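You operate a simulated robot arm through the tools that you are given. There is no shell and no other tool.

The job below is to be done with a simulated robot arm. You get a single attempt, and the scene is never put back.

## Task
Gauge the curled sheet in the steel tray, then set the steel weight on it.
Fine: pink slider up to the lifted edge till the screen shows the curl, then back; weight on the sheet.

It is judged by the outcome, as a careful person would: the job done as asked, and still so three seconds after it is handed in. It fails if anything else is knocked over, pushed out of place, dropped, spilled or broken. Flat cloth is picked up by pressing the open fingertips on it (5 to 10 N) and closing them slowly along it; thin cloth reads only 2 to 8 mm in the jaws.

## Robot
A 7-joint arm with a three-finger gripper, fixed in place. Base frame: the origin is at the foot of the arm, x ahead of it, y to its left, z up. Units: cm, degrees, N and s.
Its first joint turns from -166.0 to 166.0 degrees. Payload 2.69 kg.
The tool frame sits at the grasp point between the pads (the TCP): z along the fingers, y along the line on which they close. The tips reach 2.9 cm beyond it. Largest opening 12 cm; the body of the gripper starts 7.8 cm behind the TCP.
Orientation is that of the tool frame in the base frame, as a unit quaternion [x, y, z, w]. With the fingers straight down and closing along the base's y, the tool's x points along the base's -x, its y along +y and its z along -z.

## Interface
- The arm moves only by the tool servo_tool. Its argument "commands" is a list of rows, each an object (a shift or turn left out is 0, a gripper value left out holds the last) with "slide": the shift along the tool's x, y, z in cm, a list of three; "rotation": the turn, a rotation vector about the tool's x, y, z in degrees, a list of three; "hand": the opening, from 0 (shut) to 1 (fully open). In form: [{"slide": [x, y, z], "rotation": [rx, ry, rz], "hand": hand}, ...]. A call has 1 to 20 rows; each row is the pose to reach, as a shift and turn from the pose commanded when the call began, along the tool's axes at that moment. A row lasts 0.2 s, in which the tool goes at most 5 cm and 8.6 degrees; a call with a longer step from one row to the next is refused whole, and so is a gripper value outside its range. Where a pose cannot be reached the arm comes as near as it can. A force on the tool above 40 N (or 10 N above the force at the start of the call, whichever is more), or a blocked arm, ends the call early, and 0.2 s more pass. Each finger halts on what it meets, pressing with about 31 N; the grip force reading is that of the motor and also rises with nothing between the fingers. The clock runs only during rows and for 0.2 s after the last one: add rows that repeat a pose to give the fingers time. The reply holds the time, the measured pose of the TCP, the force on the tool along the base axes, the opening and the grip force, in the units named above and with some noise, with the torque about the TCP (base axes, N m) and any sound that the robot's microphone picked up.
- Cameras (640 x 400 px; columns grow to the right, rows downward): "scene" is fixed at [5.11, -65, 166.23]; the picture's right is [0.26, -0.97, 0.00], its down [-0.81, -0.21, -0.55] and it looks along [0.53, 0.14, -0.84] (base axes); focal length 330 px, centre (320, 200). "wrist" rides on the gripper at [6.3, 0, -10.4] in the tool frame; the picture's right is [0.00, 1.00, 0.00], its down [-0.83, 0.00, -0.56] and it looks along [-0.56, 0.00, 0.83] (tool axes); focal length 275 px, centre (320, 200). There is no depth. A picture from a camera that has moved, and an enlarged one, comes with that camera's place and axes in the base frame and with its lens.
- snapshot(camera): a new picture of that camera. It takes no simulated time.
- slide_trunk(by): slides the trunk up (or, below 0, down) by that many cm; the arm rides with it, the base frame stays. It gives what a move gives, with no picture.
- close_up(camera, box): a new picture of the part [left, top, right, bottom] of that camera's present view, enlarged. It takes no simulated time.
- close_job(): hands the job in; it is judged then, once.

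Places have to be worked out from the pictures, the camera data and where the tool is seen. Open the gripper and draw the arm clear of the work before you hand the job in, unless the task says otherwise.

The tools are called after "Request:" by a JSON object that holds its "method" and its "body". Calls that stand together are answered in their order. servo_tool: Moves the arm, as the interface text tells. Its arguments: {"type":"object","properties":{"commands":{"type":"array","items":{"type":"object","properties":{"slide":{"type":"array","items":{"type":"number"}},"rotation":{"type":"array","items":{"type":"number"}},"hand":{"type":"number"}}}}},"required":["commands"]} The other tools are called the same way: slide_trunk (by) slides the trunk up or down; snapshot (camera) takes a picture; close_up (camera, box) takes an enlarged picture of a part of a camera's view; close_job () hands the job in.

At the start:

```text
clock: 0.0
ee_pos: [25.33, -44.88, 125.57]
ee_rot: [0.0, 1.0, -0.001, 0.001]
force: [0.3, -0.6, -0.2]
moment: [0.0, -0.02, 0.03]
grip_width: 12.02
finger_force: 0.0
trunk travel left (down, up): [-45.0, 13.6]
```

scene: 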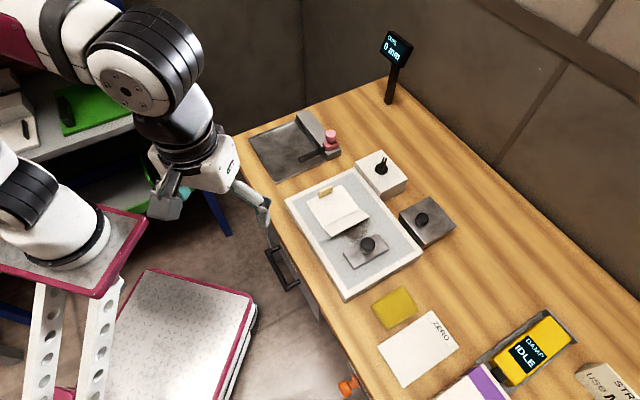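
wrist: 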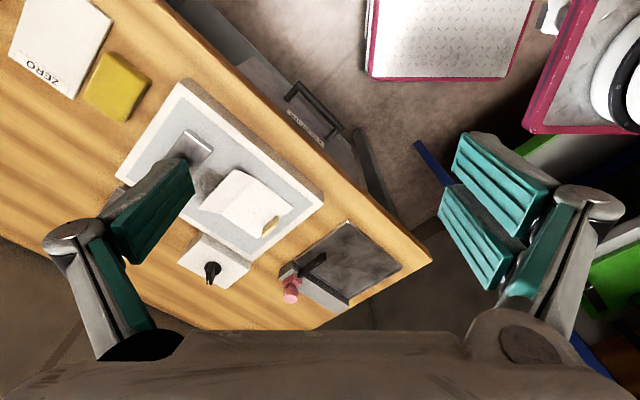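

The pictures show a bench with a tray, a curled sheet, weights, a pink slider on a rail and a screen. I'll take enlarged views to identify each item before moving.

Request:
{"method": "close_up", "body": {"camera": "scene", "box": [230, 80, 430, 205]}}

Request:
{"method": "close_up", "body": {"camera": "scene", "box": [270, 150, 470, 310]}}

Request:
{"method": "close_up", "body": {"camera": "scene", "box": [340, 270, 640, 400]}}

Request:
{"method": "close_up", "body": {"camera": "scene", "box": [360, 20, 430, 64]}}

Request:
{"method": "close_up", "body": {"camera": "wrist", "box": [160, 140, 440, 320]}}

```text
3.20 times, centred on (330, 142) of scene
camera zoom: at [5.11, -65.0, 166.23], right [0.26, -0.97, 0.0], down [-0.81, -0.21, -0.55], along [0.53, 0.14, -0.84], focal length 1057 px, centre (288, 384)
```

zoom: 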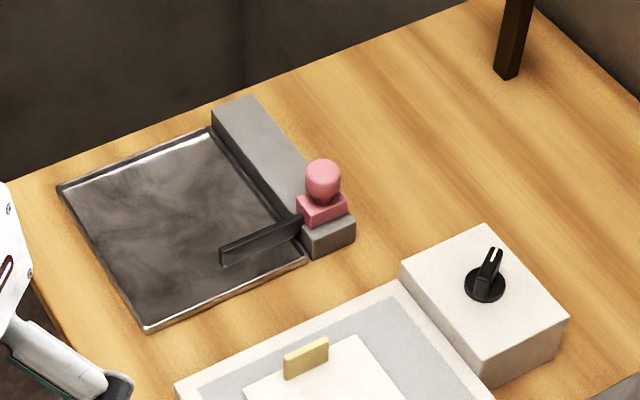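

```text
2.50 times, centred on (370, 230) of scene
camera zoom: at [5.11, -65.0, 166.23], right [0.26, -0.97, 0.0], down [-0.81, -0.21, -0.55], along [0.53, 0.14, -0.84], focal length 826 px, centre (195, 125)
```

zoom: 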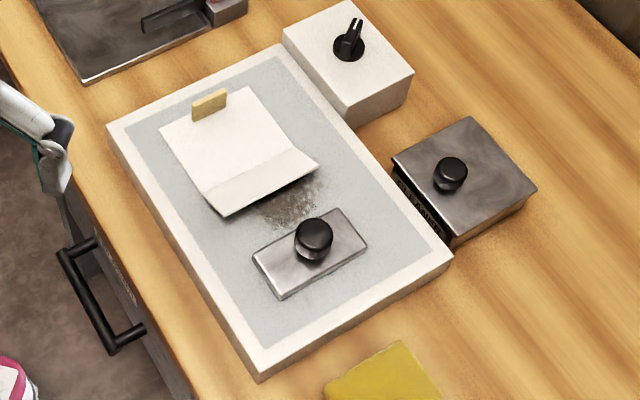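

```text
2.13 times, centred on (490, 335) of scene
camera zoom: at [5.11, -65.0, 166.23], right [0.26, -0.97, 0.0], down [-0.81, -0.21, -0.55], along [0.53, 0.14, -0.84], focal length 704 px, centre (-43, -88)
```

zoom: 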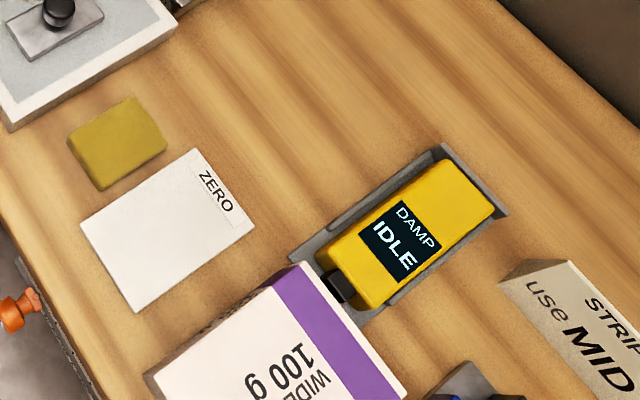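

```text
9.09 times, centred on (395, 42) of scene
camera zoom: at [5.11, -65.0, 166.23], right [0.26, -0.97, 0.0], down [-0.81, -0.21, -0.55], along [0.53, 0.14, -0.84], focal length 3002 px, centre (-362, 1636)
```

zoom: 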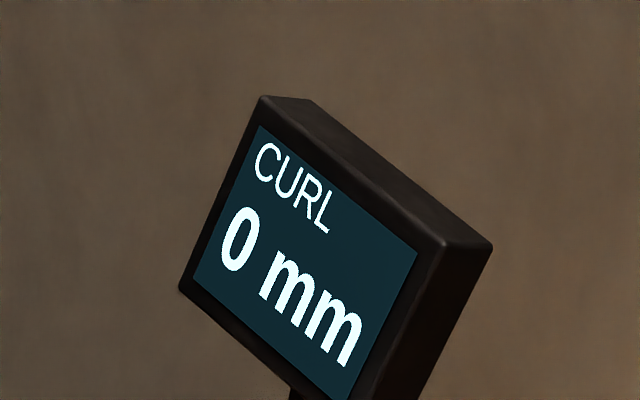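

```text
2.22 times, centred on (300, 230) of wrist
camera zoom: at [19.02, -44.88, 136.14], right [0.0, 1.0, 0.0], down [0.83, 0.0, 0.56], along [0.56, 0.0, -0.83], focal length 612 px, centre (364, 133)
```

zoom: 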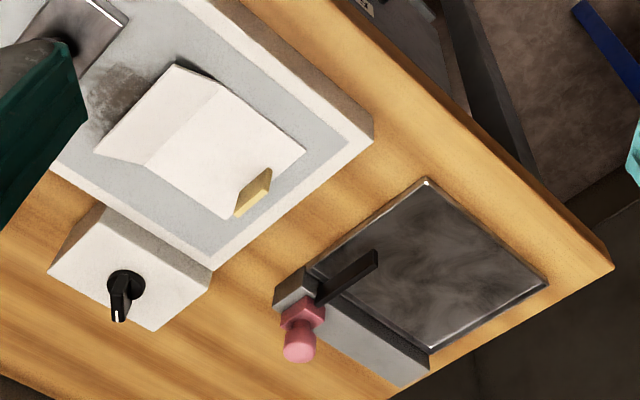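

The scene camera and wrist camera together put the bench top near z≈89, rotated about 45°. The sheet with a yellow tab lies on the white slab, and the steel tray with the pink slider's rail is to its left. I'll zoom in on the two black-knobbed items, the slider and the sheet to tell which is the steel weight.

Request:
{"method": "close_up", "body": {"camera": "scene", "box": [390, 185, 470, 255]}}

Request:
{"method": "close_up", "body": {"camera": "scene", "box": [300, 180, 400, 275]}}

Request:
{"method": "close_up", "body": {"camera": "scene", "box": [345, 140, 415, 205]}}

Request:
{"method": "close_up", "body": {"camera": "scene", "box": [290, 105, 350, 170]}}

Request:
{"method": "close_up", "body": {"camera": "wrist", "box": [130, 80, 330, 240]}}

```text
5.71 times, centred on (430, 220) of scene
camera zoom: at [5.11, -65.0, 166.23], right [0.26, -0.97, 0.0], down [-0.81, -0.21, -0.55], along [0.53, 0.14, -0.84], focal length 1887 px, centre (-309, 86)
```

zoom: 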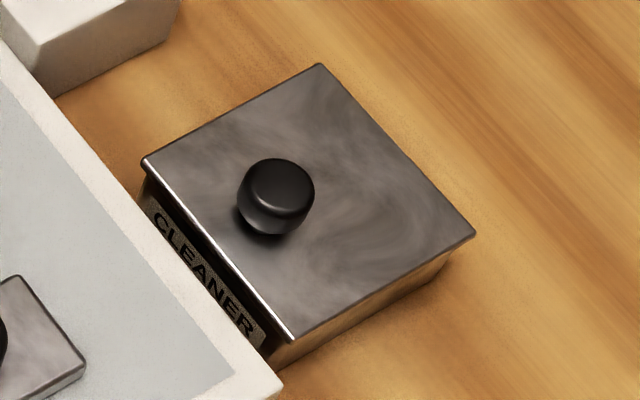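

```text
4.21 times, centred on (350, 228) of scene
camera zoom: at [5.11, -65.0, 166.23], right [0.26, -0.97, 0.0], down [-0.81, -0.21, -0.55], along [0.53, 0.14, -0.84], focal length 1390 px, centre (194, 84)
```

zoom: 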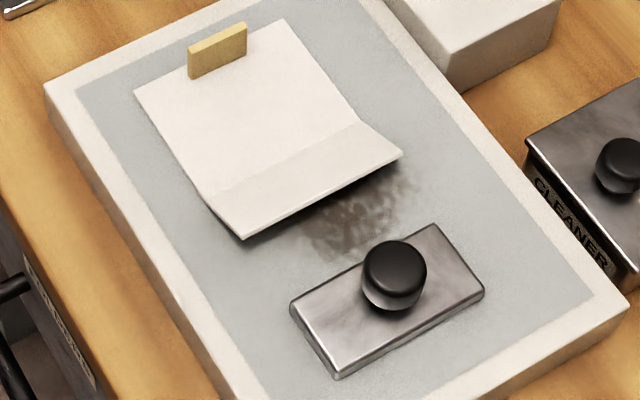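

```text
6.15 times, centred on (380, 172) of scene
camera zoom: at [5.11, -65.0, 166.23], right [0.26, -0.97, 0.0], down [-0.81, -0.21, -0.55], along [0.53, 0.14, -0.84], focal length 2032 px, centre (-49, 369)
```

zoom: 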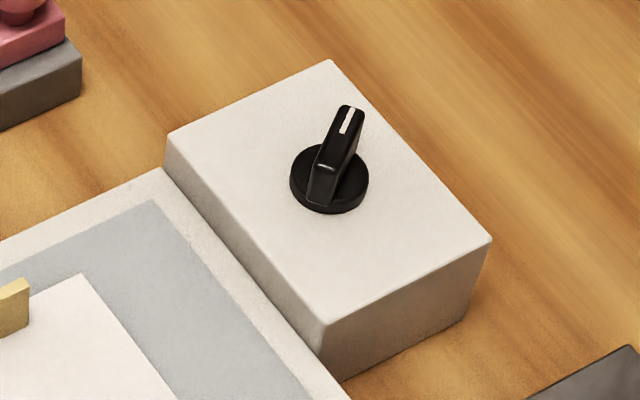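

```text
6.15 times, centred on (320, 138) of scene
camera zoom: at [5.11, -65.0, 166.23], right [0.26, -0.97, 0.0], down [-0.81, -0.21, -0.55], along [0.53, 0.14, -0.84], focal length 2032 px, centre (320, 585)
```

zoom: 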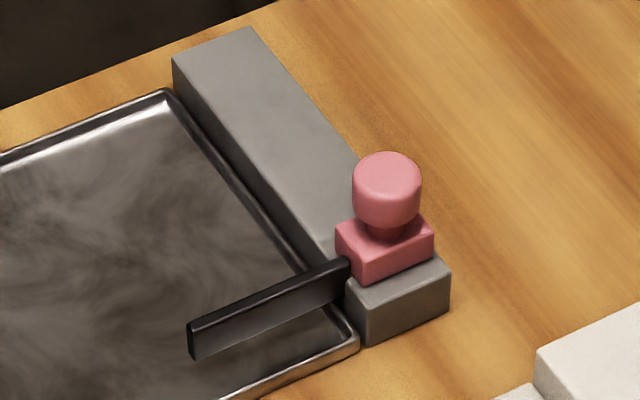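

```text
2.50 times, centred on (230, 160) of wrist
camera zoom: at [19.02, -44.88, 136.14], right [0.0, 1.0, 0.0], down [0.83, 0.0, 0.56], along [0.56, 0.0, -0.83], focal length 688 px, centre (545, 300)
```

zoom: 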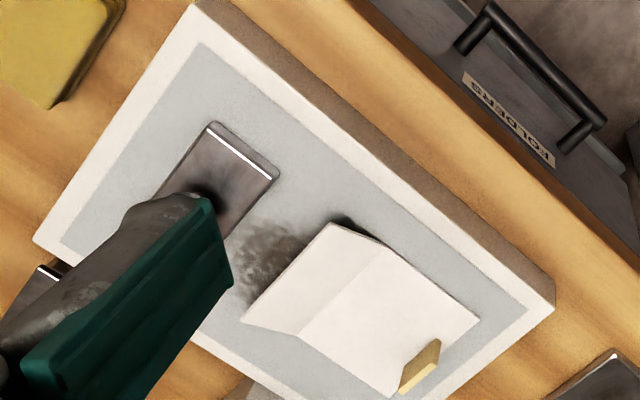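

The plate with the black knob on the slab is the steel weight; the other knob belongs to a tin labelled CLEANER. I'll turn the tool 45° so it closes along the bench's long direction, staying high, to get a squared-up wrist view of the slab.

Request:
{"method": "servo_tool", "body": {"commands": [{"rotation": [0, 0, 8]}, {"rotation": [0, 0, 16]}, {"rotation": [0, 0, 24]}, {"rotation": [0, 0, 32]}, {"rotation": [0, 0, 40]}, {"rotation": [0, 0, 45]}, {"rotation": [0, 0, 45]}]}}

```text
clock: 1.6
ee_pos: [25.28, -44.85, 125.64]
ee_rot: [0.384, 0.924, 0.0, 0.0]
force: [-0.2, 1.1, 0.6]
moment: [0.01, -0.01, -0.03]
grip_width: 12.01
finger_force: 0.2
trunk travel left (down, up): [-45.0, 13.6]
```

The tool is turned so its y axis runs along (0.71, 0.71). I'll take the wrist view from here.

Request:
{"method": "snapshot", "body": {"camera": "wrist"}}

Request:
{"method": "snapshot", "body": {"camera": "scene"}}

```text
taken
camera wrist: at [20.84, -40.41, 136.14], right [0.7, 0.71, 0.0], down [0.59, -0.59, 0.56], along [0.39, -0.39, -0.83], focal length 275 px, centre (320, 200)
```

wrist: 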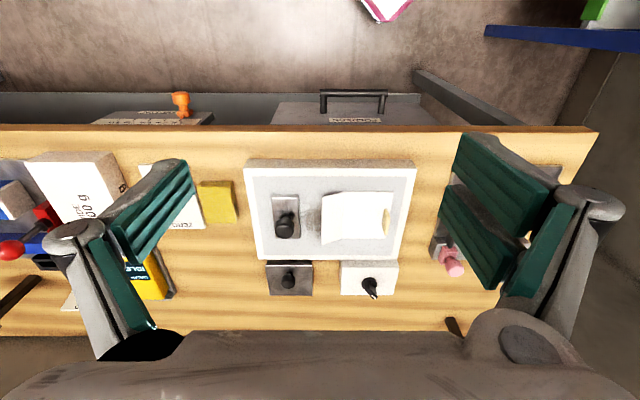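

```text
taken
```

scene: 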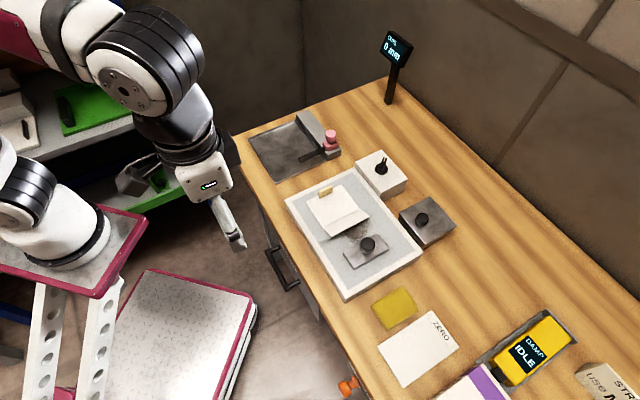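

The table edges run level in this view, so the bench is squared with the tool. I'll zoom on the slab from here, before shifting along the bench to look at the tray.

Request:
{"method": "close_up", "body": {"camera": "wrist", "box": [240, 150, 420, 262]}}

Request:
{"method": "servo_tool", "body": {"commands": [{"slide": [0, 4.5, 0]}, {"slide": [0, 9, 0]}, {"slide": [0, 13.5, 0]}, {"slide": [0, 18, 0]}, {"slide": [0, 22.5, 0]}, {"slide": [0, 27, 0]}, {"slide": [0, 31.5, 0]}, {"slide": [0, 35, 0]}, {"slide": [0, 35, 0]}]}}

Request:
{"method": "snapshot", "body": {"camera": "wrist"}}

```text
3.56 times, centred on (330, 206) of wrist
camera zoom: at [20.84, -40.41, 136.14], right [0.7, 0.71, 0.0], down [0.59, -0.59, 0.56], along [0.39, -0.39, -0.83], focal length 979 px, centre (284, 179)
```

zoom: 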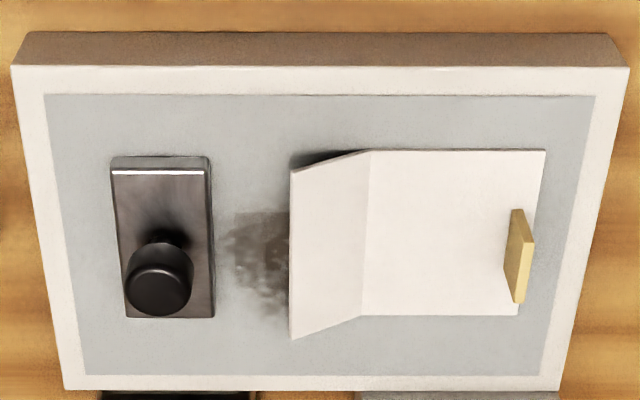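

```text
clock: 3.6
ee_pos: [50.09, -20.11, 125.7]
ee_rot: [0.383, 0.924, 0.0, 0.0]
force: [-0.6, 0.4, 0.1]
moment: [0.0, -0.02, -0.01]
grip_width: 12.0
finger_force: 0.1
trunk travel left (down, up): [-45.0, 13.6]
```

```text
taken
camera wrist: at [45.62, -15.65, 136.12], right [0.7, 0.71, 0.0], down [0.59, -0.59, 0.56], along [0.39, -0.39, -0.83], focal length 275 px, centre (320, 200)
```

wrist: 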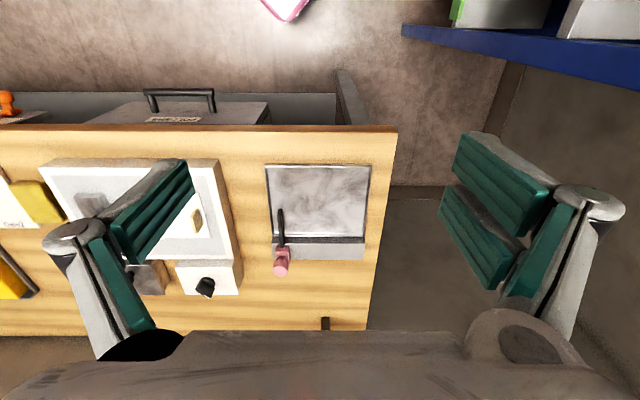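

Request:
{"method": "close_up", "body": {"camera": "wrist", "box": [250, 155, 410, 285]}}

Request:
{"method": "close_up", "body": {"camera": "wrist", "box": [120, 140, 280, 300]}}

```text
3.08 times, centred on (330, 220) of wrist
camera zoom: at [45.62, -15.65, 136.12], right [0.7, 0.71, 0.0], down [0.59, -0.59, 0.56], along [0.39, -0.39, -0.83], focal length 847 px, centre (289, 138)
```

zoom: 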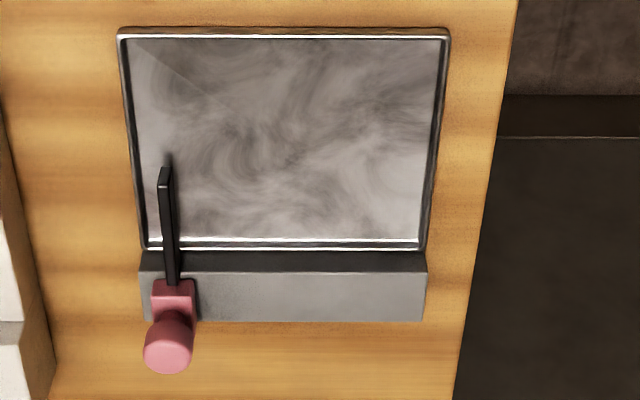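

```text
2.50 times, centred on (200, 220) of wrist
camera zoom: at [45.62, -15.65, 136.12], right [0.7, 0.71, 0.0], down [0.59, -0.59, 0.56], along [0.39, -0.39, -0.83], focal length 688 px, centre (620, 150)
```

zoom: 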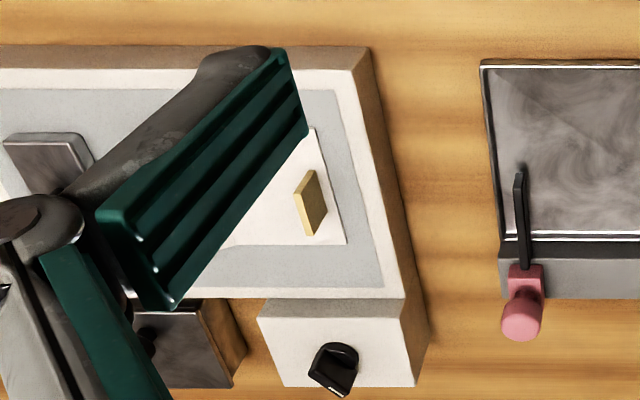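

From the two wrist views I triangulate the slab top near z≈93.8 and the tab centre near z≈96, at (u≈−0.9 along the bench, v≈75 across it). I'll move to between sheet and tray for a third view with both unobstructed.

Request:
{"method": "servo_tool", "body": {"commands": [{"slide": [0, -4.5, 0]}, {"slide": [0, -9, 0]}, {"slide": [0, -13.5, 0]}, {"slide": [0, -13.5, 0]}, {"slide": [0, -13.5, 0]}]}}

Request:
{"method": "snapshot", "body": {"camera": "wrist"}}

Request:
{"method": "close_up", "body": {"camera": "wrist", "box": [200, 150, 320, 260]}}

Request:
{"method": "close_up", "body": {"camera": "wrist", "box": [310, 150, 450, 290]}}

```text
clock: 4.8
ee_pos: [40.38, -29.56, 125.76]
ee_rot: [0.383, 0.924, 0.0, 0.0]
force: [0.5, 0.8, 0.3]
moment: [-0.03, -0.01, 0.01]
grip_width: 12.0
finger_force: 0.0
trunk travel left (down, up): [-45.0, 13.6]
```

```text
taken
camera wrist: at [35.97, -25.22, 136.15], right [0.7, 0.71, 0.0], down [0.59, -0.58, 0.56], along [0.39, -0.39, -0.83], focal length 275 px, centre (320, 200)
```

wrist: 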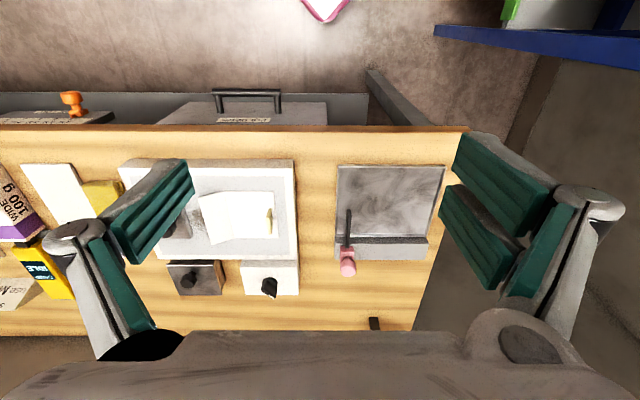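

```text
3.64 times, centred on (260, 205) of wrist
camera zoom: at [35.97, -25.22, 136.15], right [0.7, 0.71, 0.0], down [0.59, -0.58, 0.56], along [0.39, -0.39, -0.83], focal length 1001 px, centre (538, 182)
```

zoom: 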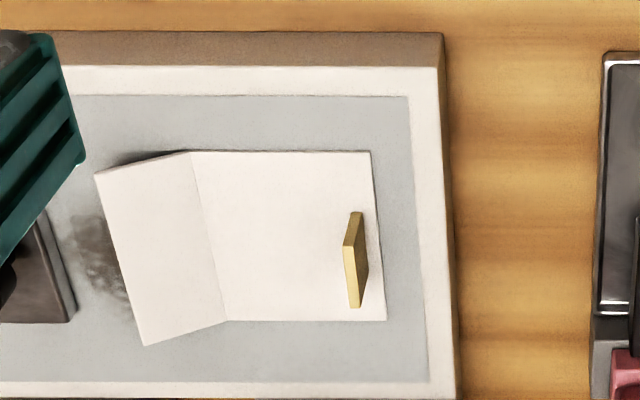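

```text
2.86 times, centred on (380, 220) of wrist
camera zoom: at [35.97, -25.22, 136.15], right [0.7, 0.71, 0.0], down [0.59, -0.58, 0.56], along [0.39, -0.39, -0.83], focal length 786 px, centre (149, 143)
```

zoom: 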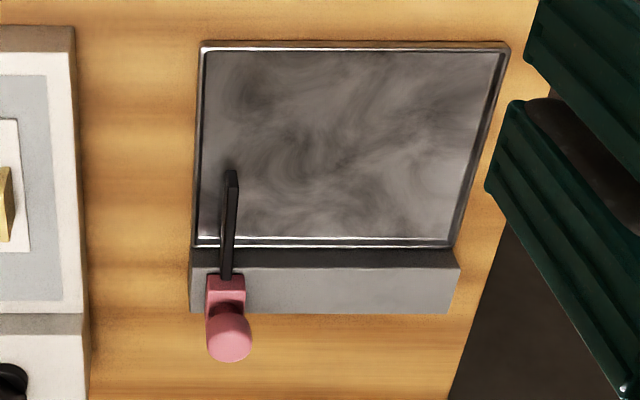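

Triangulating all three views gives: sheet on the slab at z≈94.5 spanning u −9.6…−0.7 flat plus a lifted edge at u≈−13.5 (about 2 cm up), tab at u≈−1.7, v≈75.1, top z≈97.4. The tray spans u 10.9…30.9, v 66.4…83.5 with its rim near z≈90.6. I'll move above the tab at the present height with the fingers partly closed.

Request:
{"method": "servo_tool", "body": {"commands": [{"slide": [-4.3, -1.56, 0], "hand": 0.35}, {"slide": [-8.6, -3.1, 0]}, {"slide": [-12.9, -4.7, 0]}, {"slide": [-17.2, -6.2, 0]}, {"slide": [-21.5, -7.8, 0]}, {"slide": [-25.7, -9.35, 0]}, {"slide": [-25.7, -9.35, 4.5]}, {"slide": [-25.7, -9.35, 9]}, {"slide": [-25.7, -9.35, 13]}, {"slide": [-25.7, -9.35, 13]}]}}

Request:
{"method": "snapshot", "body": {"camera": "wrist"}}

Request:
{"method": "snapshot", "body": {"camera": "scene"}}

```text
clock: 7.0
ee_pos: [52.0, -54.53, 112.63]
ee_rot: [0.382, 0.924, 0.0, 0.0]
force: [0.2, 0.4, -0.3]
moment: [-0.02, 0.02, -0.01]
grip_width: 4.21
finger_force: 0.0
trunk travel left (down, up): [-45.0, 13.6]
```

```text
taken
camera wrist: at [47.5, -50.04, 123.17], right [0.7, 0.71, 0.0], down [0.59, -0.58, 0.56], along [0.4, -0.39, -0.83], focal length 275 px, centre (320, 200)
```

wrist: 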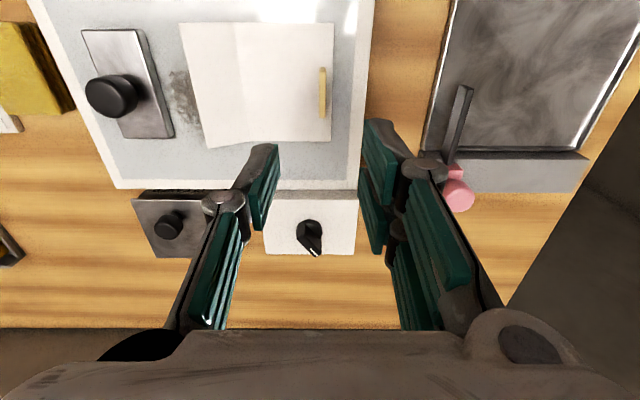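

```text
taken
```

scene: 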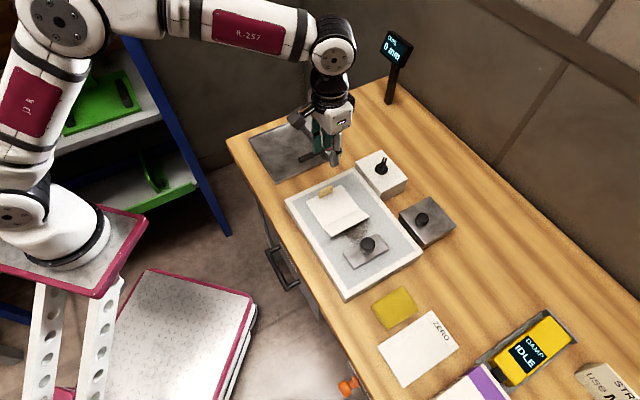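

The tool is at u≈−1.8, v≈75.3, 15 cm above the tab. I'll zoom in on the tab to check the alignment before descending.

Request:
{"method": "close_up", "body": {"camera": "wrist", "box": [270, 40, 380, 150]}}

Request:
{"method": "close_up", "body": {"camera": "wrist", "box": [20, 0, 400, 200]}}

```text
3.64 times, centred on (325, 95) of wrist
camera zoom: at [47.5, -50.04, 123.17], right [0.7, 0.71, 0.0], down [0.59, -0.58, 0.56], along [0.4, -0.39, -0.83], focal length 1001 px, centre (302, 582)
```

zoom: 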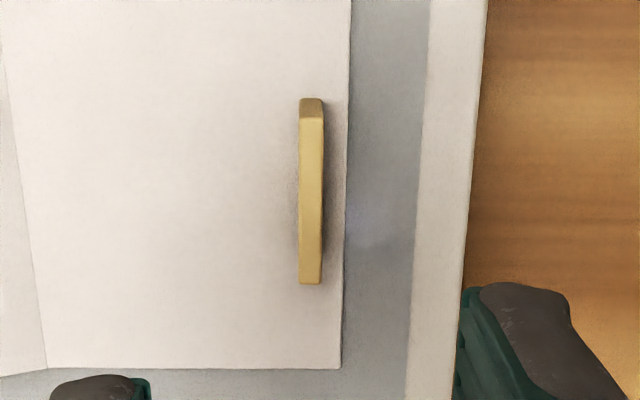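

```text
1.68 times, centred on (210, 100) of wrist
camera zoom: at [47.5, -50.04, 123.17], right [0.7, 0.71, 0.0], down [0.59, -0.58, 0.56], along [0.4, -0.39, -0.83], focal length 464 px, centre (505, 368)
```

zoom: 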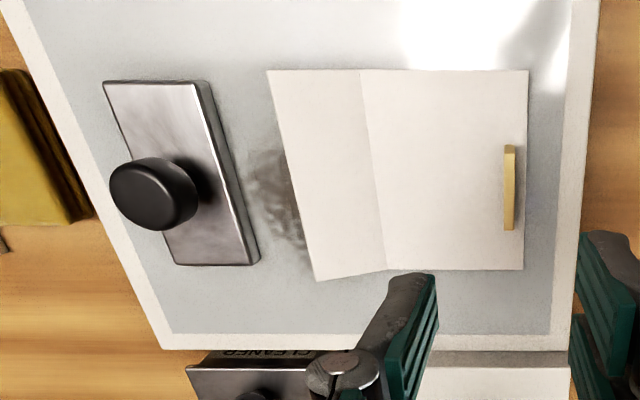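

The tab centre reads u≈−1.6, v≈75.1, which is 2 mm off the tool axis. I'll correct that and lower the open fingers around the tab, stopping with the tips a few millimetres above the sheet.

Request:
{"method": "servo_tool", "body": {"commands": [{"slide": [0.2, 0.2, 4]}, {"slide": [0.2, 0.2, 8]}, {"slide": [0.2, 0.2, 11]}, {"slide": [0.2, 0.2, 13]}, {"slide": [0.2, 0.2, 14]}, {"slide": [0.2, 0.2, 14]}]}}

Request:
{"method": "snapshot", "body": {"camera": "wrist"}}

Request:
{"method": "close_up", "body": {"camera": "scene", "box": [290, 140, 390, 240]}}

```text
clock: 8.4
ee_pos: [52.03, -54.13, 98.58]
ee_rot: [0.383, 0.924, -0.001, 0.001]
force: [-1.3, -0.2, 1.0]
moment: [0.06, 0.0, -0.02]
grip_width: 4.19
finger_force: 0.0
trunk travel left (down, up): [-45.0, 13.6]
```

```text
taken
camera wrist: at [47.56, -49.76, 109.16], right [0.7, 0.71, 0.0], down [0.59, -0.59, 0.56], along [0.39, -0.39, -0.83], focal length 275 px, centre (320, 200)
```

wrist: 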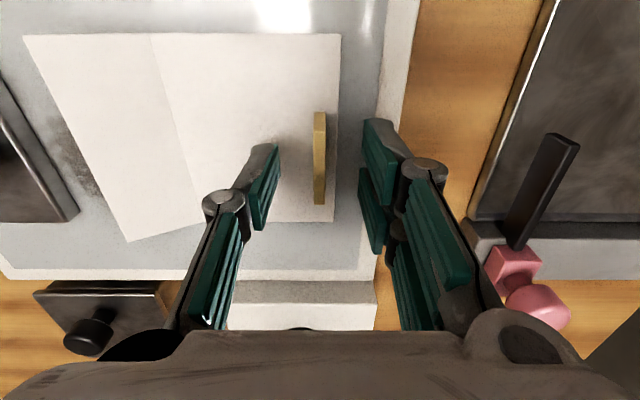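

```text
4.00 times, centred on (340, 190) of scene
camera zoom: at [5.11, -65.0, 166.23], right [0.26, -0.97, 0.0], down [-0.81, -0.21, -0.55], along [0.53, 0.14, -0.84], focal length 1321 px, centre (240, 240)
```

zoom: 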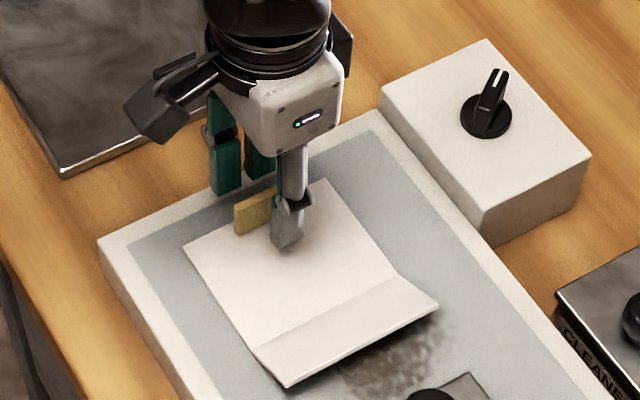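

The fingers straddle the tab centrally and hover just above the sheet. I'll go down another 5 mm and close gently on the tab.

Request:
{"method": "servo_tool", "body": {"commands": [{"slide": [0, 0, 0.3]}, {"slide": [0, 0, 0.55]}, {"slide": [0, 0, 0.55], "hand": 0.2}, {"slide": [0, 0, 0.55], "hand": 0.1}, {"slide": [0, 0, 0.55], "hand": 0.05}, {"slide": [0, 0, 0.55], "hand": 0.0}, {"slide": [0, 0, 0.55], "hand": 0.0}, {"slide": [0, 0, 0.55], "hand": 0.0}]}}

Request:
{"method": "snapshot", "body": {"camera": "wrist"}}

Request:
{"method": "close_up", "body": {"camera": "scene", "box": [290, 140, 390, 240]}}

```text
clock: 10.2
ee_pos: [52.23, -54.15, 97.97]
ee_rot: [0.383, 0.924, 0.001, 0.0]
force: [-0.2, -0.7, -0.4]
moment: [-0.02, -0.05, -0.01]
grip_width: 0.61
finger_force: 31.4
trunk travel left (down, up): [-45.0, 13.6]
```

```text
taken
camera wrist: at [47.58, -49.72, 108.56], right [0.7, 0.71, 0.0], down [0.59, -0.59, 0.56], along [0.39, -0.39, -0.83], focal length 275 px, centre (320, 200)
```

wrist: 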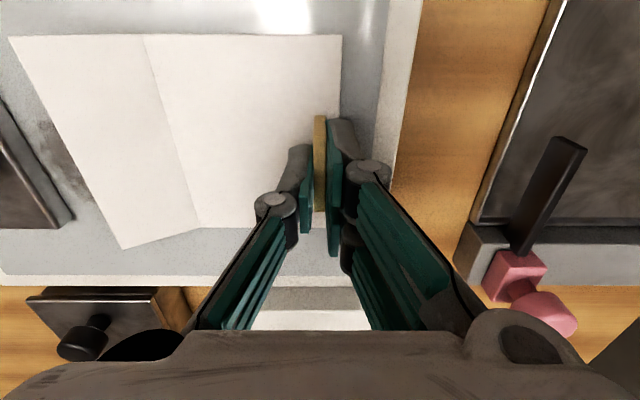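

```text
4.00 times, centred on (340, 190) of scene
camera zoom: at [5.11, -65.0, 166.23], right [0.26, -0.97, 0.0], down [-0.81, -0.21, -0.55], along [0.53, 0.14, -0.84], focal length 1321 px, centre (240, 240)
```

zoom: 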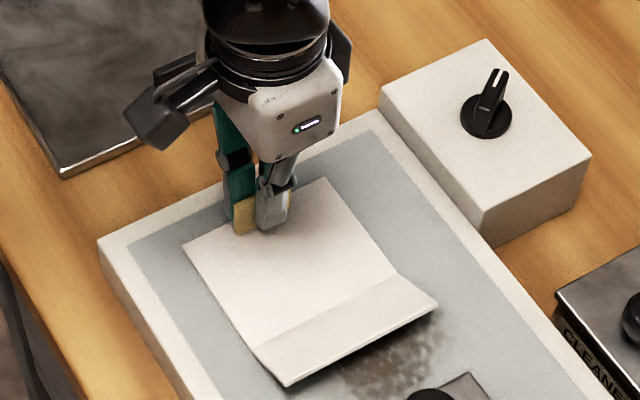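

The jaws read 0.61 cm on the tab with full grip force. I'll lift straight up slowly and check that the sheet follows.

Request:
{"method": "servo_tool", "body": {"commands": [{"slide": [0, 0, -0.5]}, {"slide": [0, 0, -1.2]}, {"slide": [0, 0, -2.2]}, {"slide": [0, 0, -3.5]}, {"slide": [0, 0, -5]}, {"slide": [0, 0, -6.5]}, {"slide": [0, 0, -8]}, {"slide": [0, 0, -8]}]}}

Request:
{"method": "snapshot", "body": {"camera": "wrist"}}

Request:
{"method": "snapshot", "body": {"camera": "scene"}}

```text
clock: 12.0
ee_pos: [52.12, -54.15, 106.07]
ee_rot: [0.383, 0.924, 0.0, 0.001]
force: [-0.2, 0.0, -0.6]
moment: [0.03, 0.02, 0.0]
grip_width: 0.62
finger_force: 31.6
trunk travel left (down, up): [-45.0, 13.6]
```

```text
taken
camera wrist: at [47.61, -49.73, 116.58], right [0.7, 0.71, 0.0], down [0.59, -0.59, 0.56], along [0.39, -0.39, -0.83], focal length 275 px, centre (320, 200)
```

wrist: 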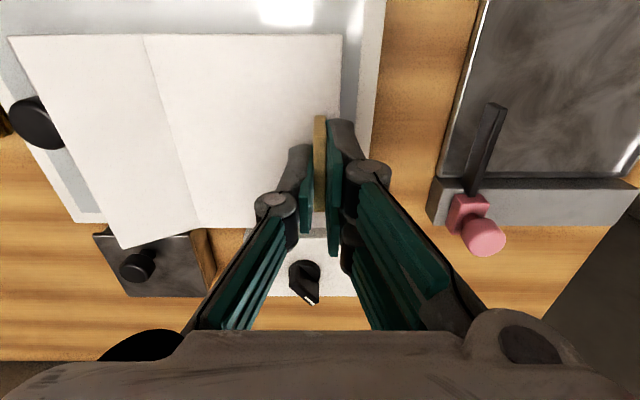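

```text
taken
```

scene: 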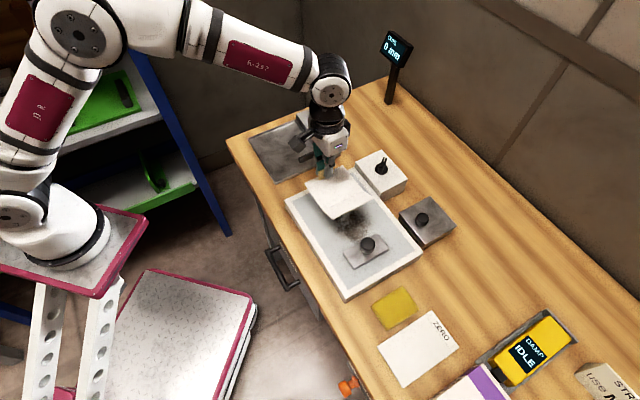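

The sheet came up whole with the tab, staying rigid and level. I'll carry it along the bench (+u 28.6 cm, slightly further across) over the tray, at this height.

Request:
{"method": "servo_tool", "body": {"commands": [{"slide": [0, 2, 0]}, {"slide": [-0.2, 5.5, 0]}, {"slide": [-0.4, 9.5, 0]}, {"slide": [-0.8, 13.5, 0]}, {"slide": [-0.8, 17.5, 0]}, {"slide": [-0.8, 21.5, 0]}, {"slide": [-0.8, 25, 0]}, {"slide": [-0.8, 27.5, 0]}, {"slide": [-0.8, 28.65, 0]}, {"slide": [-0.8, 28.65, 0]}, {"slide": [-0.8, 28.65, 0]}]}}

Request:
{"method": "snapshot", "body": {"camera": "wrist"}}

Request:
{"method": "snapshot", "body": {"camera": "scene"}}

Request:
{"method": "close_up", "body": {"camera": "scene", "box": [230, 80, 390, 180]}}

```text
clock: 14.4
ee_pos: [73.0, -34.44, 106.07]
ee_rot: [0.383, 0.924, 0.0, 0.0]
force: [-0.1, 0.4, 0.0]
moment: [0.02, 0.01, 0.02]
grip_width: 0.6
finger_force: 31.4
trunk travel left (down, up): [-45.0, 13.6]
```

```text
taken
camera wrist: at [68.43, -29.99, 116.54], right [0.7, 0.71, 0.0], down [0.59, -0.59, 0.56], along [0.39, -0.39, -0.83], focal length 275 px, centre (320, 200)
```

wrist: 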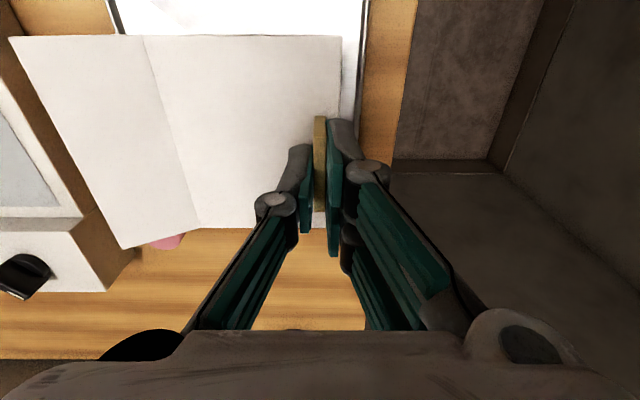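

```text
taken
```

scene: 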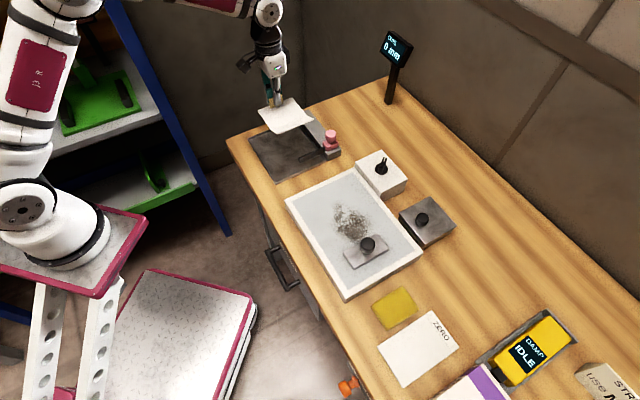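

```text
4.00 times, centred on (310, 130) of scene
camera zoom: at [5.11, -65.0, 166.23], right [0.26, -0.97, 0.0], down [-0.81, -0.21, -0.55], along [0.53, 0.14, -0.84], focal length 1321 px, centre (360, 480)
```

zoom: 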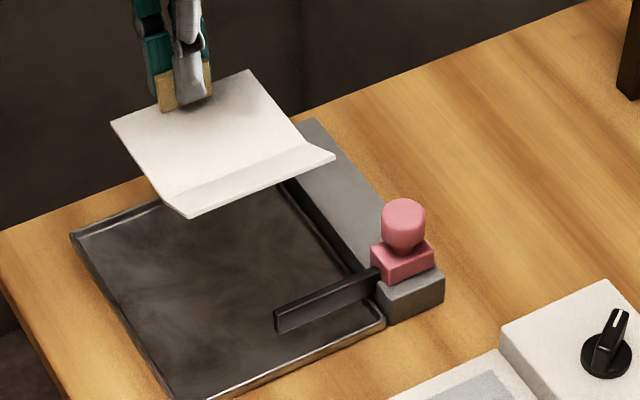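

The sheet is over the tray at tool u≈27.3, v≈76.0, with the lifted edge facing the slider's arm. I'll lower it to about 1.2 cm above the expected rest height and check clearances.

Request:
{"method": "servo_tool", "body": {"commands": [{"slide": [0, 0, 2]}, {"slide": [0, 0, 4.5]}, {"slide": [0, 0, 7]}, {"slide": [0, 0, 9]}, {"slide": [0, 0, 10.3]}, {"slide": [0, 0, 11]}, {"slide": [0, 0, 11]}]}}

Request:
{"method": "snapshot", "body": {"camera": "wrist"}}

Request:
{"method": "close_up", "body": {"camera": "scene", "box": [230, 80, 390, 180]}}

```text
clock: 16.0
ee_pos: [72.98, -34.48, 95.01]
ee_rot: [0.383, 0.924, 0.0, 0.0]
force: [1.6, -0.1, 0.2]
moment: [0.03, -0.01, 0.01]
grip_width: 0.59
finger_force: 30.8
trunk travel left (down, up): [-45.0, 13.6]
```

```text
taken
camera wrist: at [68.5, -30.07, 105.58], right [0.7, 0.71, 0.0], down [0.59, -0.59, 0.56], along [0.4, -0.39, -0.83], focal length 275 px, centre (320, 200)
```

wrist: 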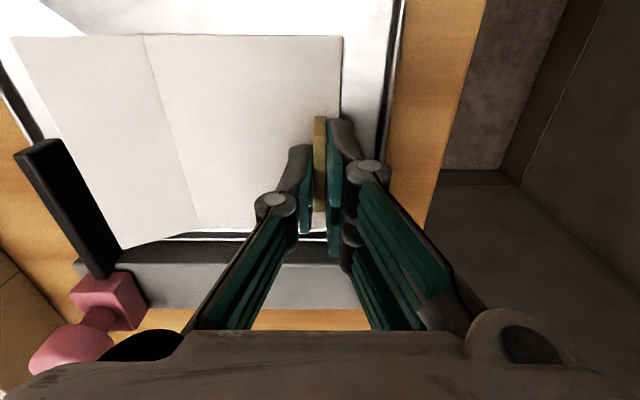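

```text
4.00 times, centred on (310, 130) of scene
camera zoom: at [5.11, -65.0, 166.23], right [0.26, -0.97, 0.0], down [-0.81, -0.21, -0.55], along [0.53, 0.14, -0.84], focal length 1321 px, centre (360, 480)
```

zoom: 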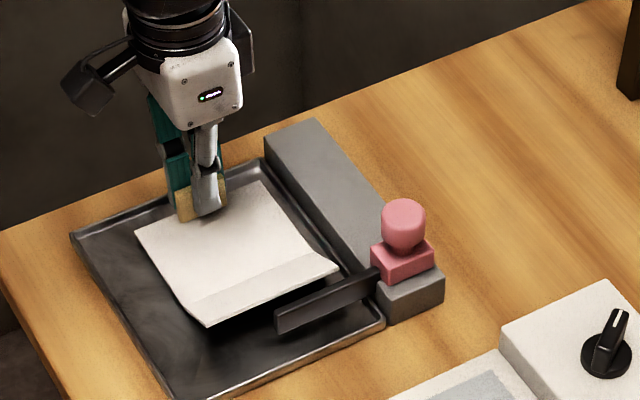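

The lifted edge has about 1.3 cm of clearance from the slider's arm, and the outer finger clears the tray rim. I'll keep lowering in small steps and watch for contact force.

Request:
{"method": "servo_tool", "body": {"commands": [{"slide": [0, 0, 0.2]}, {"slide": [0, 0, 0.4]}, {"slide": [0, 0, 0.6]}, {"slide": [0, 0, 0.6]}]}}

Request:
{"method": "close_up", "body": {"camera": "scene", "box": [230, 80, 350, 180]}}

```text
clock: 17.0
ee_pos: [72.92, -34.42, 94.54]
ee_rot: [0.383, 0.924, 0.0, 0.0]
force: [0.4, 0.2, -0.2]
moment: [0.0, -0.06, 0.01]
grip_width: 0.6
finger_force: 30.8
trunk travel left (down, up): [-45.0, 13.6]
```

```text
4.00 times, centred on (290, 130) of scene
camera zoom: at [5.11, -65.0, 166.23], right [0.26, -0.97, 0.0], down [-0.81, -0.21, -0.55], along [0.53, 0.14, -0.84], focal length 1321 px, centre (440, 480)
```

zoom: 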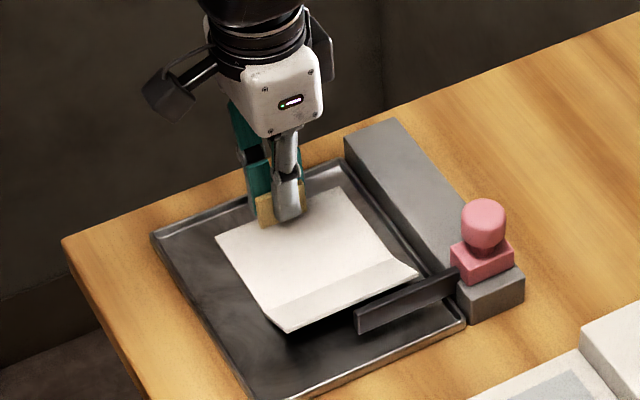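

No contact yet at z=94.5, and the shadow shows a small gap left. I'll go down a further 4 mm in small steps.

Request:
{"method": "servo_tool", "body": {"commands": [{"slide": [0, 0, 0.15]}, {"slide": [0, 0, 0.3]}, {"slide": [0, 0, 0.4]}, {"slide": [0, 0, 0.4]}]}}

Request:
{"method": "close_up", "body": {"camera": "scene", "box": [250, 110, 330, 170]}}

```text
clock: 18.0
ee_pos: [72.93, -34.55, 94.23]
ee_rot: [0.383, 0.924, -0.001, 0.003]
force: [0.0, 1.8, 32.7]
moment: [0.02, 0.07, 0.01]
grip_width: 0.59
finger_force: 31.0
trunk travel left (down, up): [-45.0, 13.6]
```

```text
6.67 times, centred on (290, 140) of scene
camera zoom: at [5.11, -65.0, 166.23], right [0.26, -0.97, 0.0], down [-0.81, -0.21, -0.55], along [0.53, 0.14, -0.84], focal length 2201 px, centre (520, 600)
```

zoom: 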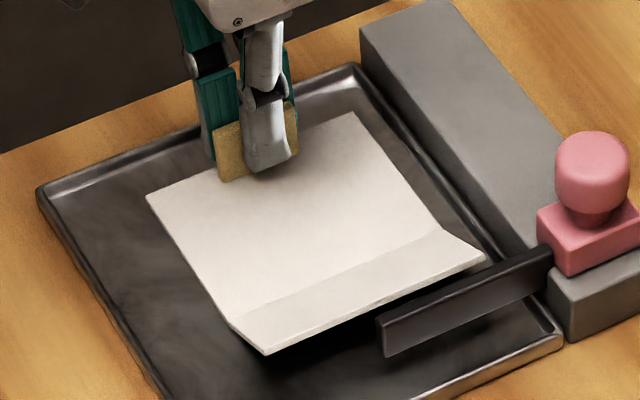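

The sheet has met the tray floor, and the tool now presses with about 33 N. I'll back up 2 mm to relieve that before letting go.

Request:
{"method": "servo_tool", "body": {"commands": [{"slide": [0, 0, -0.1]}, {"slide": [0, 0, -0.18]}, {"slide": [0, 0, -0.18]}]}}

```text
clock: 18.8
ee_pos: [72.97, -34.36, 94.3]
ee_rot: [0.382, 0.924, 0.0, 0.0]
force: [3.6, -4.2, 23.5]
moment: [-0.52, -0.49, 0.08]
grip_width: 0.6
finger_force: 31.3
trunk travel left (down, up): [-45.0, 13.6]
```

Still 23 N upward, so I'll raise a bit further in tiny steps.

Request:
{"method": "servo_tool", "body": {"commands": [{"slide": [0, 0, -0.06]}, {"slide": [0, 0, -0.12]}, {"slide": [0, 0, -0.12]}]}}

```text
clock: 19.6
ee_pos: [72.89, -34.37, 94.36]
ee_rot: [0.383, 0.924, 0.0, -0.002]
force: [2.8, -3.3, 11.5]
moment: [-0.43, -0.4, 0.02]
grip_width: 0.61
finger_force: 31.0
trunk travel left (down, up): [-45.0, 13.6]
```

The load is dropping, and the moment says the last contact is along the sheet's far edge. I'll look closely before releasing.

Request:
{"method": "close_up", "body": {"camera": "scene", "box": [260, 110, 340, 160]}}

Request:
{"method": "snapshot", "body": {"camera": "wrist"}}

Request:
{"method": "close_up", "body": {"camera": "wrist", "box": [60, 180, 360, 300]}}

```text
8.00 times, centred on (300, 135) of scene
camera zoom: at [5.11, -65.0, 166.23], right [0.26, -0.97, 0.0], down [-0.81, -0.21, -0.55], along [0.53, 0.14, -0.84], focal length 2642 px, centre (480, 720)
```

zoom: 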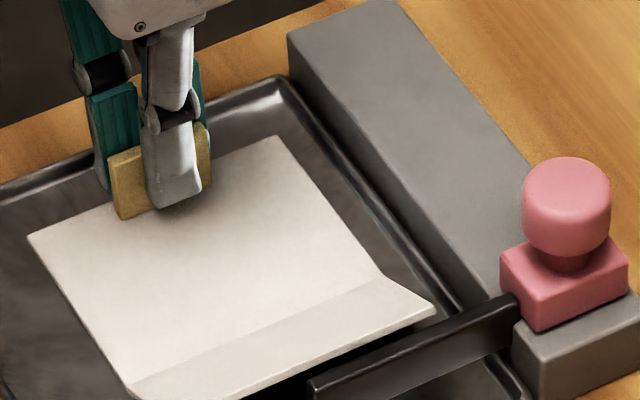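

```text
taken
camera wrist: at [68.4, -29.98, 104.84], right [0.7, 0.71, 0.0], down [0.59, -0.59, 0.55], along [0.39, -0.39, -0.83], focal length 275 px, centre (320, 200)
```

wrist: 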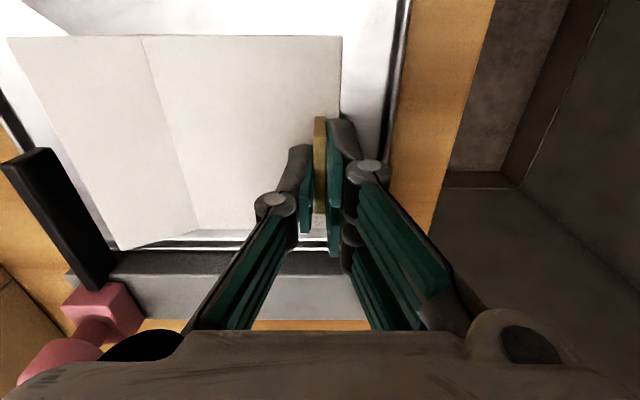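

```text
2.13 times, centred on (210, 240) of wrist
camera zoom: at [68.4, -29.98, 104.84], right [0.7, 0.71, 0.0], down [0.59, -0.59, 0.55], along [0.39, -0.39, -0.83], focal length 587 px, centre (555, 115)
```

zoom: 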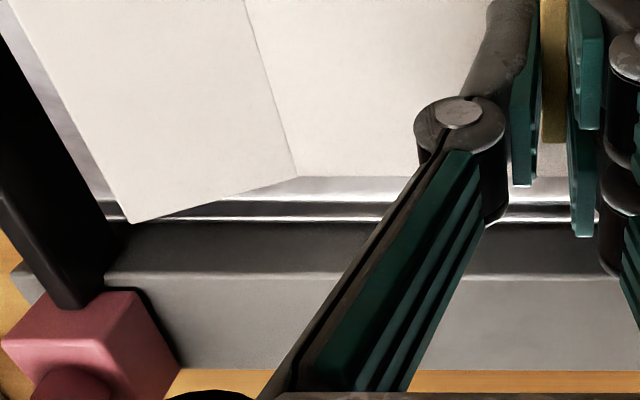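

The sheet lies inside the tray, but its far edge is close to the rim's inner fillet and takes the contact first. I'll raise it 5 mm, shift it 6 mm toward the front, and set it down again gently.

Request:
{"method": "servo_tool", "body": {"commands": [{"slide": [0, 0, -0.3]}, {"slide": [0.0, 0, -0.6]}, {"slide": [0.3, 0, -0.6]}, {"slide": [0.6, 0, -0.6]}, {"slide": [0.6, 0, -0.6]}, {"slide": [0.6, 0, -0.6]}]}}

Request:
{"method": "servo_tool", "body": {"commands": [{"slide": [0, 0, 0.15]}, {"slide": [0, 0, 0.3]}, {"slide": [0, 0, 0.4]}, {"slide": [0, 0, 0.4]}]}}

```text
clock: 21.0
ee_pos: [72.52, -34.05, 95.04]
ee_rot: [0.384, 0.924, 0.0, 0.0]
force: [0.0, -0.2, -0.6]
moment: [0.03, 0.0, 0.02]
grip_width: 0.63
finger_force: 30.6
trunk travel left (down, up): [-45.0, 13.6]
```

```text
clock: 22.0
ee_pos: [72.61, -34.05, 94.68]
ee_rot: [0.383, 0.924, 0.0, 0.0]
force: [-0.1, 0.3, -0.1]
moment: [0.01, 0.05, 0.03]
grip_width: 0.63
finger_force: 31.0
trunk travel left (down, up): [-45.0, 13.6]
```

No contact at z=94.68. I'll lower 2 mm more, in 1 mm steps.

Request:
{"method": "servo_tool", "body": {"commands": [{"slide": [0, 0, 0.1]}, {"slide": [0, 0, 0.2]}, {"slide": [0, 0, 0.2]}]}}

```text
clock: 22.8
ee_pos: [72.56, -34.0, 94.4]
ee_rot: [0.383, 0.924, 0.0, 0.0]
force: [1.0, 0.0, 0.1]
moment: [-0.01, -0.01, 0.01]
grip_width: 0.61
finger_force: 30.9
trunk travel left (down, up): [-45.0, 13.6]
```

No contact at z=94.40 where the edge was catching before, so the shift cleared it. I'll lower another 1–2 mm.

Request:
{"method": "servo_tool", "body": {"commands": [{"slide": [0, 0, 0.07]}, {"slide": [0, 0, 0.14]}, {"slide": [0, 0, 0.14]}]}}

```text
clock: 23.6
ee_pos: [72.6, -33.93, 94.3]
ee_rot: [0.383, 0.924, -0.001, 0.001]
force: [-1.5, 0.3, 6.9]
moment: [0.04, 0.13, -0.03]
grip_width: 0.59
finger_force: 30.4
trunk travel left (down, up): [-45.0, 13.6]
```

Light, even contact of 7 N: the sheet sits on the tray floor. I'll open the fingers just enough to free the tab, then rise straight up.

Request:
{"method": "servo_tool", "body": {"commands": [{"hand": 0.08}, {"hand": 0.13}, {"hand": 0.17}, {"hand": 0.17}, {"slide": [0, 0, -0.5], "hand": 0.17}, {"slide": [0, 0, -1.5], "hand": 0.17}, {"slide": [0, 0, -3], "hand": 0.17}, {"slide": [0, 0, -6], "hand": 0.17}, {"slide": [0, 0, -10], "hand": 0.17}, {"slide": [0, 0, -14], "hand": 0.17}, {"slide": [0, 0, -14], "hand": 0.17}]}}

Request:
{"method": "snapshot", "body": {"camera": "wrist"}}

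Request:
{"method": "close_up", "body": {"camera": "scene", "box": [230, 80, 390, 180]}}

Request:
{"method": "close_up", "body": {"camera": "scene", "box": [360, 20, 430, 64]}}

```text
clock: 26.0
ee_pos: [72.55, -34.04, 108.35]
ee_rot: [0.383, 0.924, 0.0, 0.0]
force: [0.1, 0.2, 0.6]
moment: [0.03, -0.05, 0.0]
grip_width: 2.02
finger_force: 0.1
trunk travel left (down, up): [-45.0, 13.6]
```

```text
taken
camera wrist: at [68.06, -29.59, 118.79], right [0.7, 0.71, 0.0], down [0.59, -0.58, 0.56], along [0.39, -0.39, -0.83], focal length 275 px, centre (320, 200)
```

wrist: 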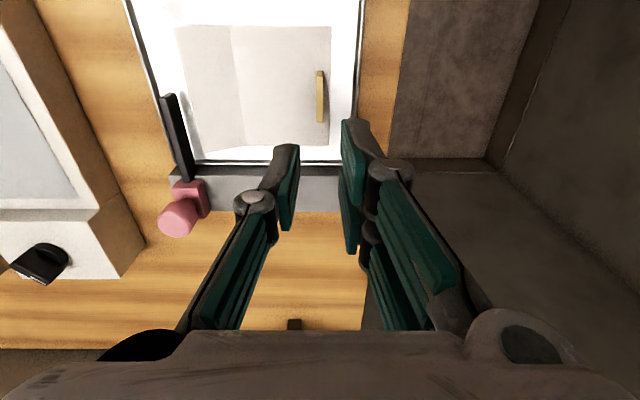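

```text
4.00 times, centred on (310, 130) of scene
camera zoom: at [5.11, -65.0, 166.23], right [0.26, -0.97, 0.0], down [-0.81, -0.21, -0.55], along [0.53, 0.14, -0.84], focal length 1321 px, centre (360, 480)
```

zoom: 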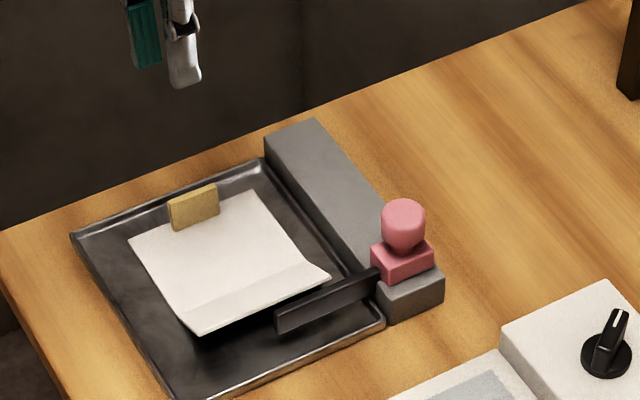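

```text
9.09 times, centred on (395, 42) of scene
camera zoom: at [5.11, -65.0, 166.23], right [0.26, -0.97, 0.0], down [-0.81, -0.21, -0.55], along [0.53, 0.14, -0.84], focal length 3002 px, centre (-362, 1636)
```

zoom: 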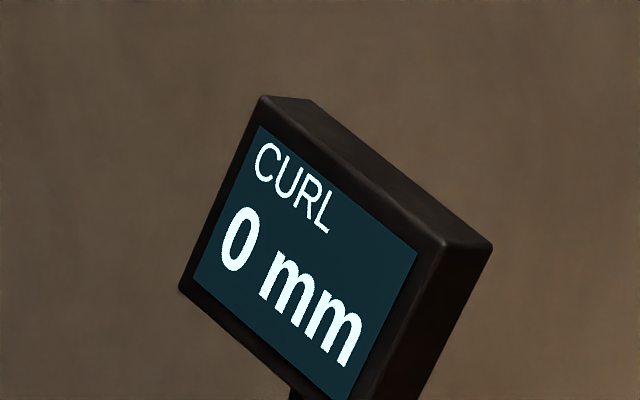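

The sheet rests in the tray, lifted edge facing the arm, and the screen reads 0 mm. Next I'll move above the pink slider's knob (about u≈13.3, v≈86) with the fingers opened to about 4.8 cm, staying high.

Request:
{"method": "servo_tool", "body": {"commands": [{"slide": [0, 0, -1], "hand": 0.17}, {"slide": [-2.6, -3.5, -1], "hand": 0.4}, {"slide": [-5.3, -7, -1]}, {"slide": [-8, -10.5, -1]}, {"slide": [-10.6, -13.9, -1]}, {"slide": [-10.6, -13.9, -1]}, {"slide": [-10.6, -13.9, -1]}]}}

Request:
{"method": "snapshot", "body": {"camera": "wrist"}}

Request:
{"method": "close_up", "body": {"camera": "wrist", "box": [260, 40, 380, 160]}}

```text
clock: 27.6
ee_pos: [70.29, -51.37, 109.31]
ee_rot: [0.383, 0.924, 0.0, -0.002]
force: [0.7, -0.7, 0.2]
moment: [0.01, 0.01, 0.02]
grip_width: 4.82
finger_force: 0.0
trunk travel left (down, up): [-45.0, 13.6]
```

```text
taken
camera wrist: at [65.74, -46.99, 119.77], right [0.7, 0.71, 0.0], down [0.59, -0.59, 0.56], along [0.39, -0.39, -0.83], focal length 275 px, centre (320, 200)
```

wrist: 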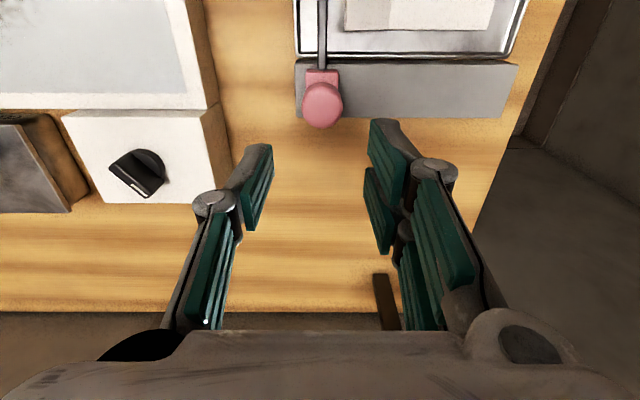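

```text
3.33 times, centred on (320, 100) of wrist
camera zoom: at [65.74, -46.99, 119.77], right [0.7, 0.71, 0.0], down [0.59, -0.59, 0.56], along [0.39, -0.39, -0.83], focal length 918 px, centre (320, 533)
```

zoom: 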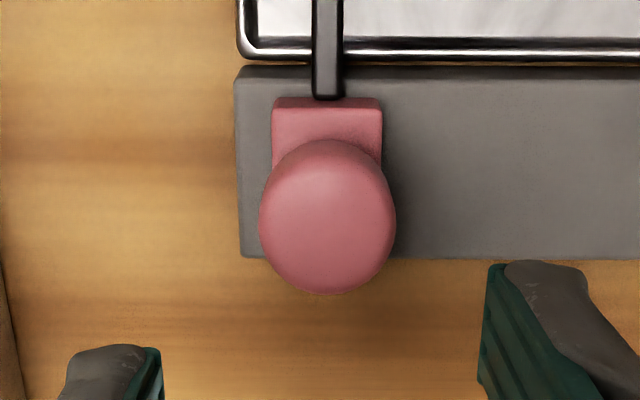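

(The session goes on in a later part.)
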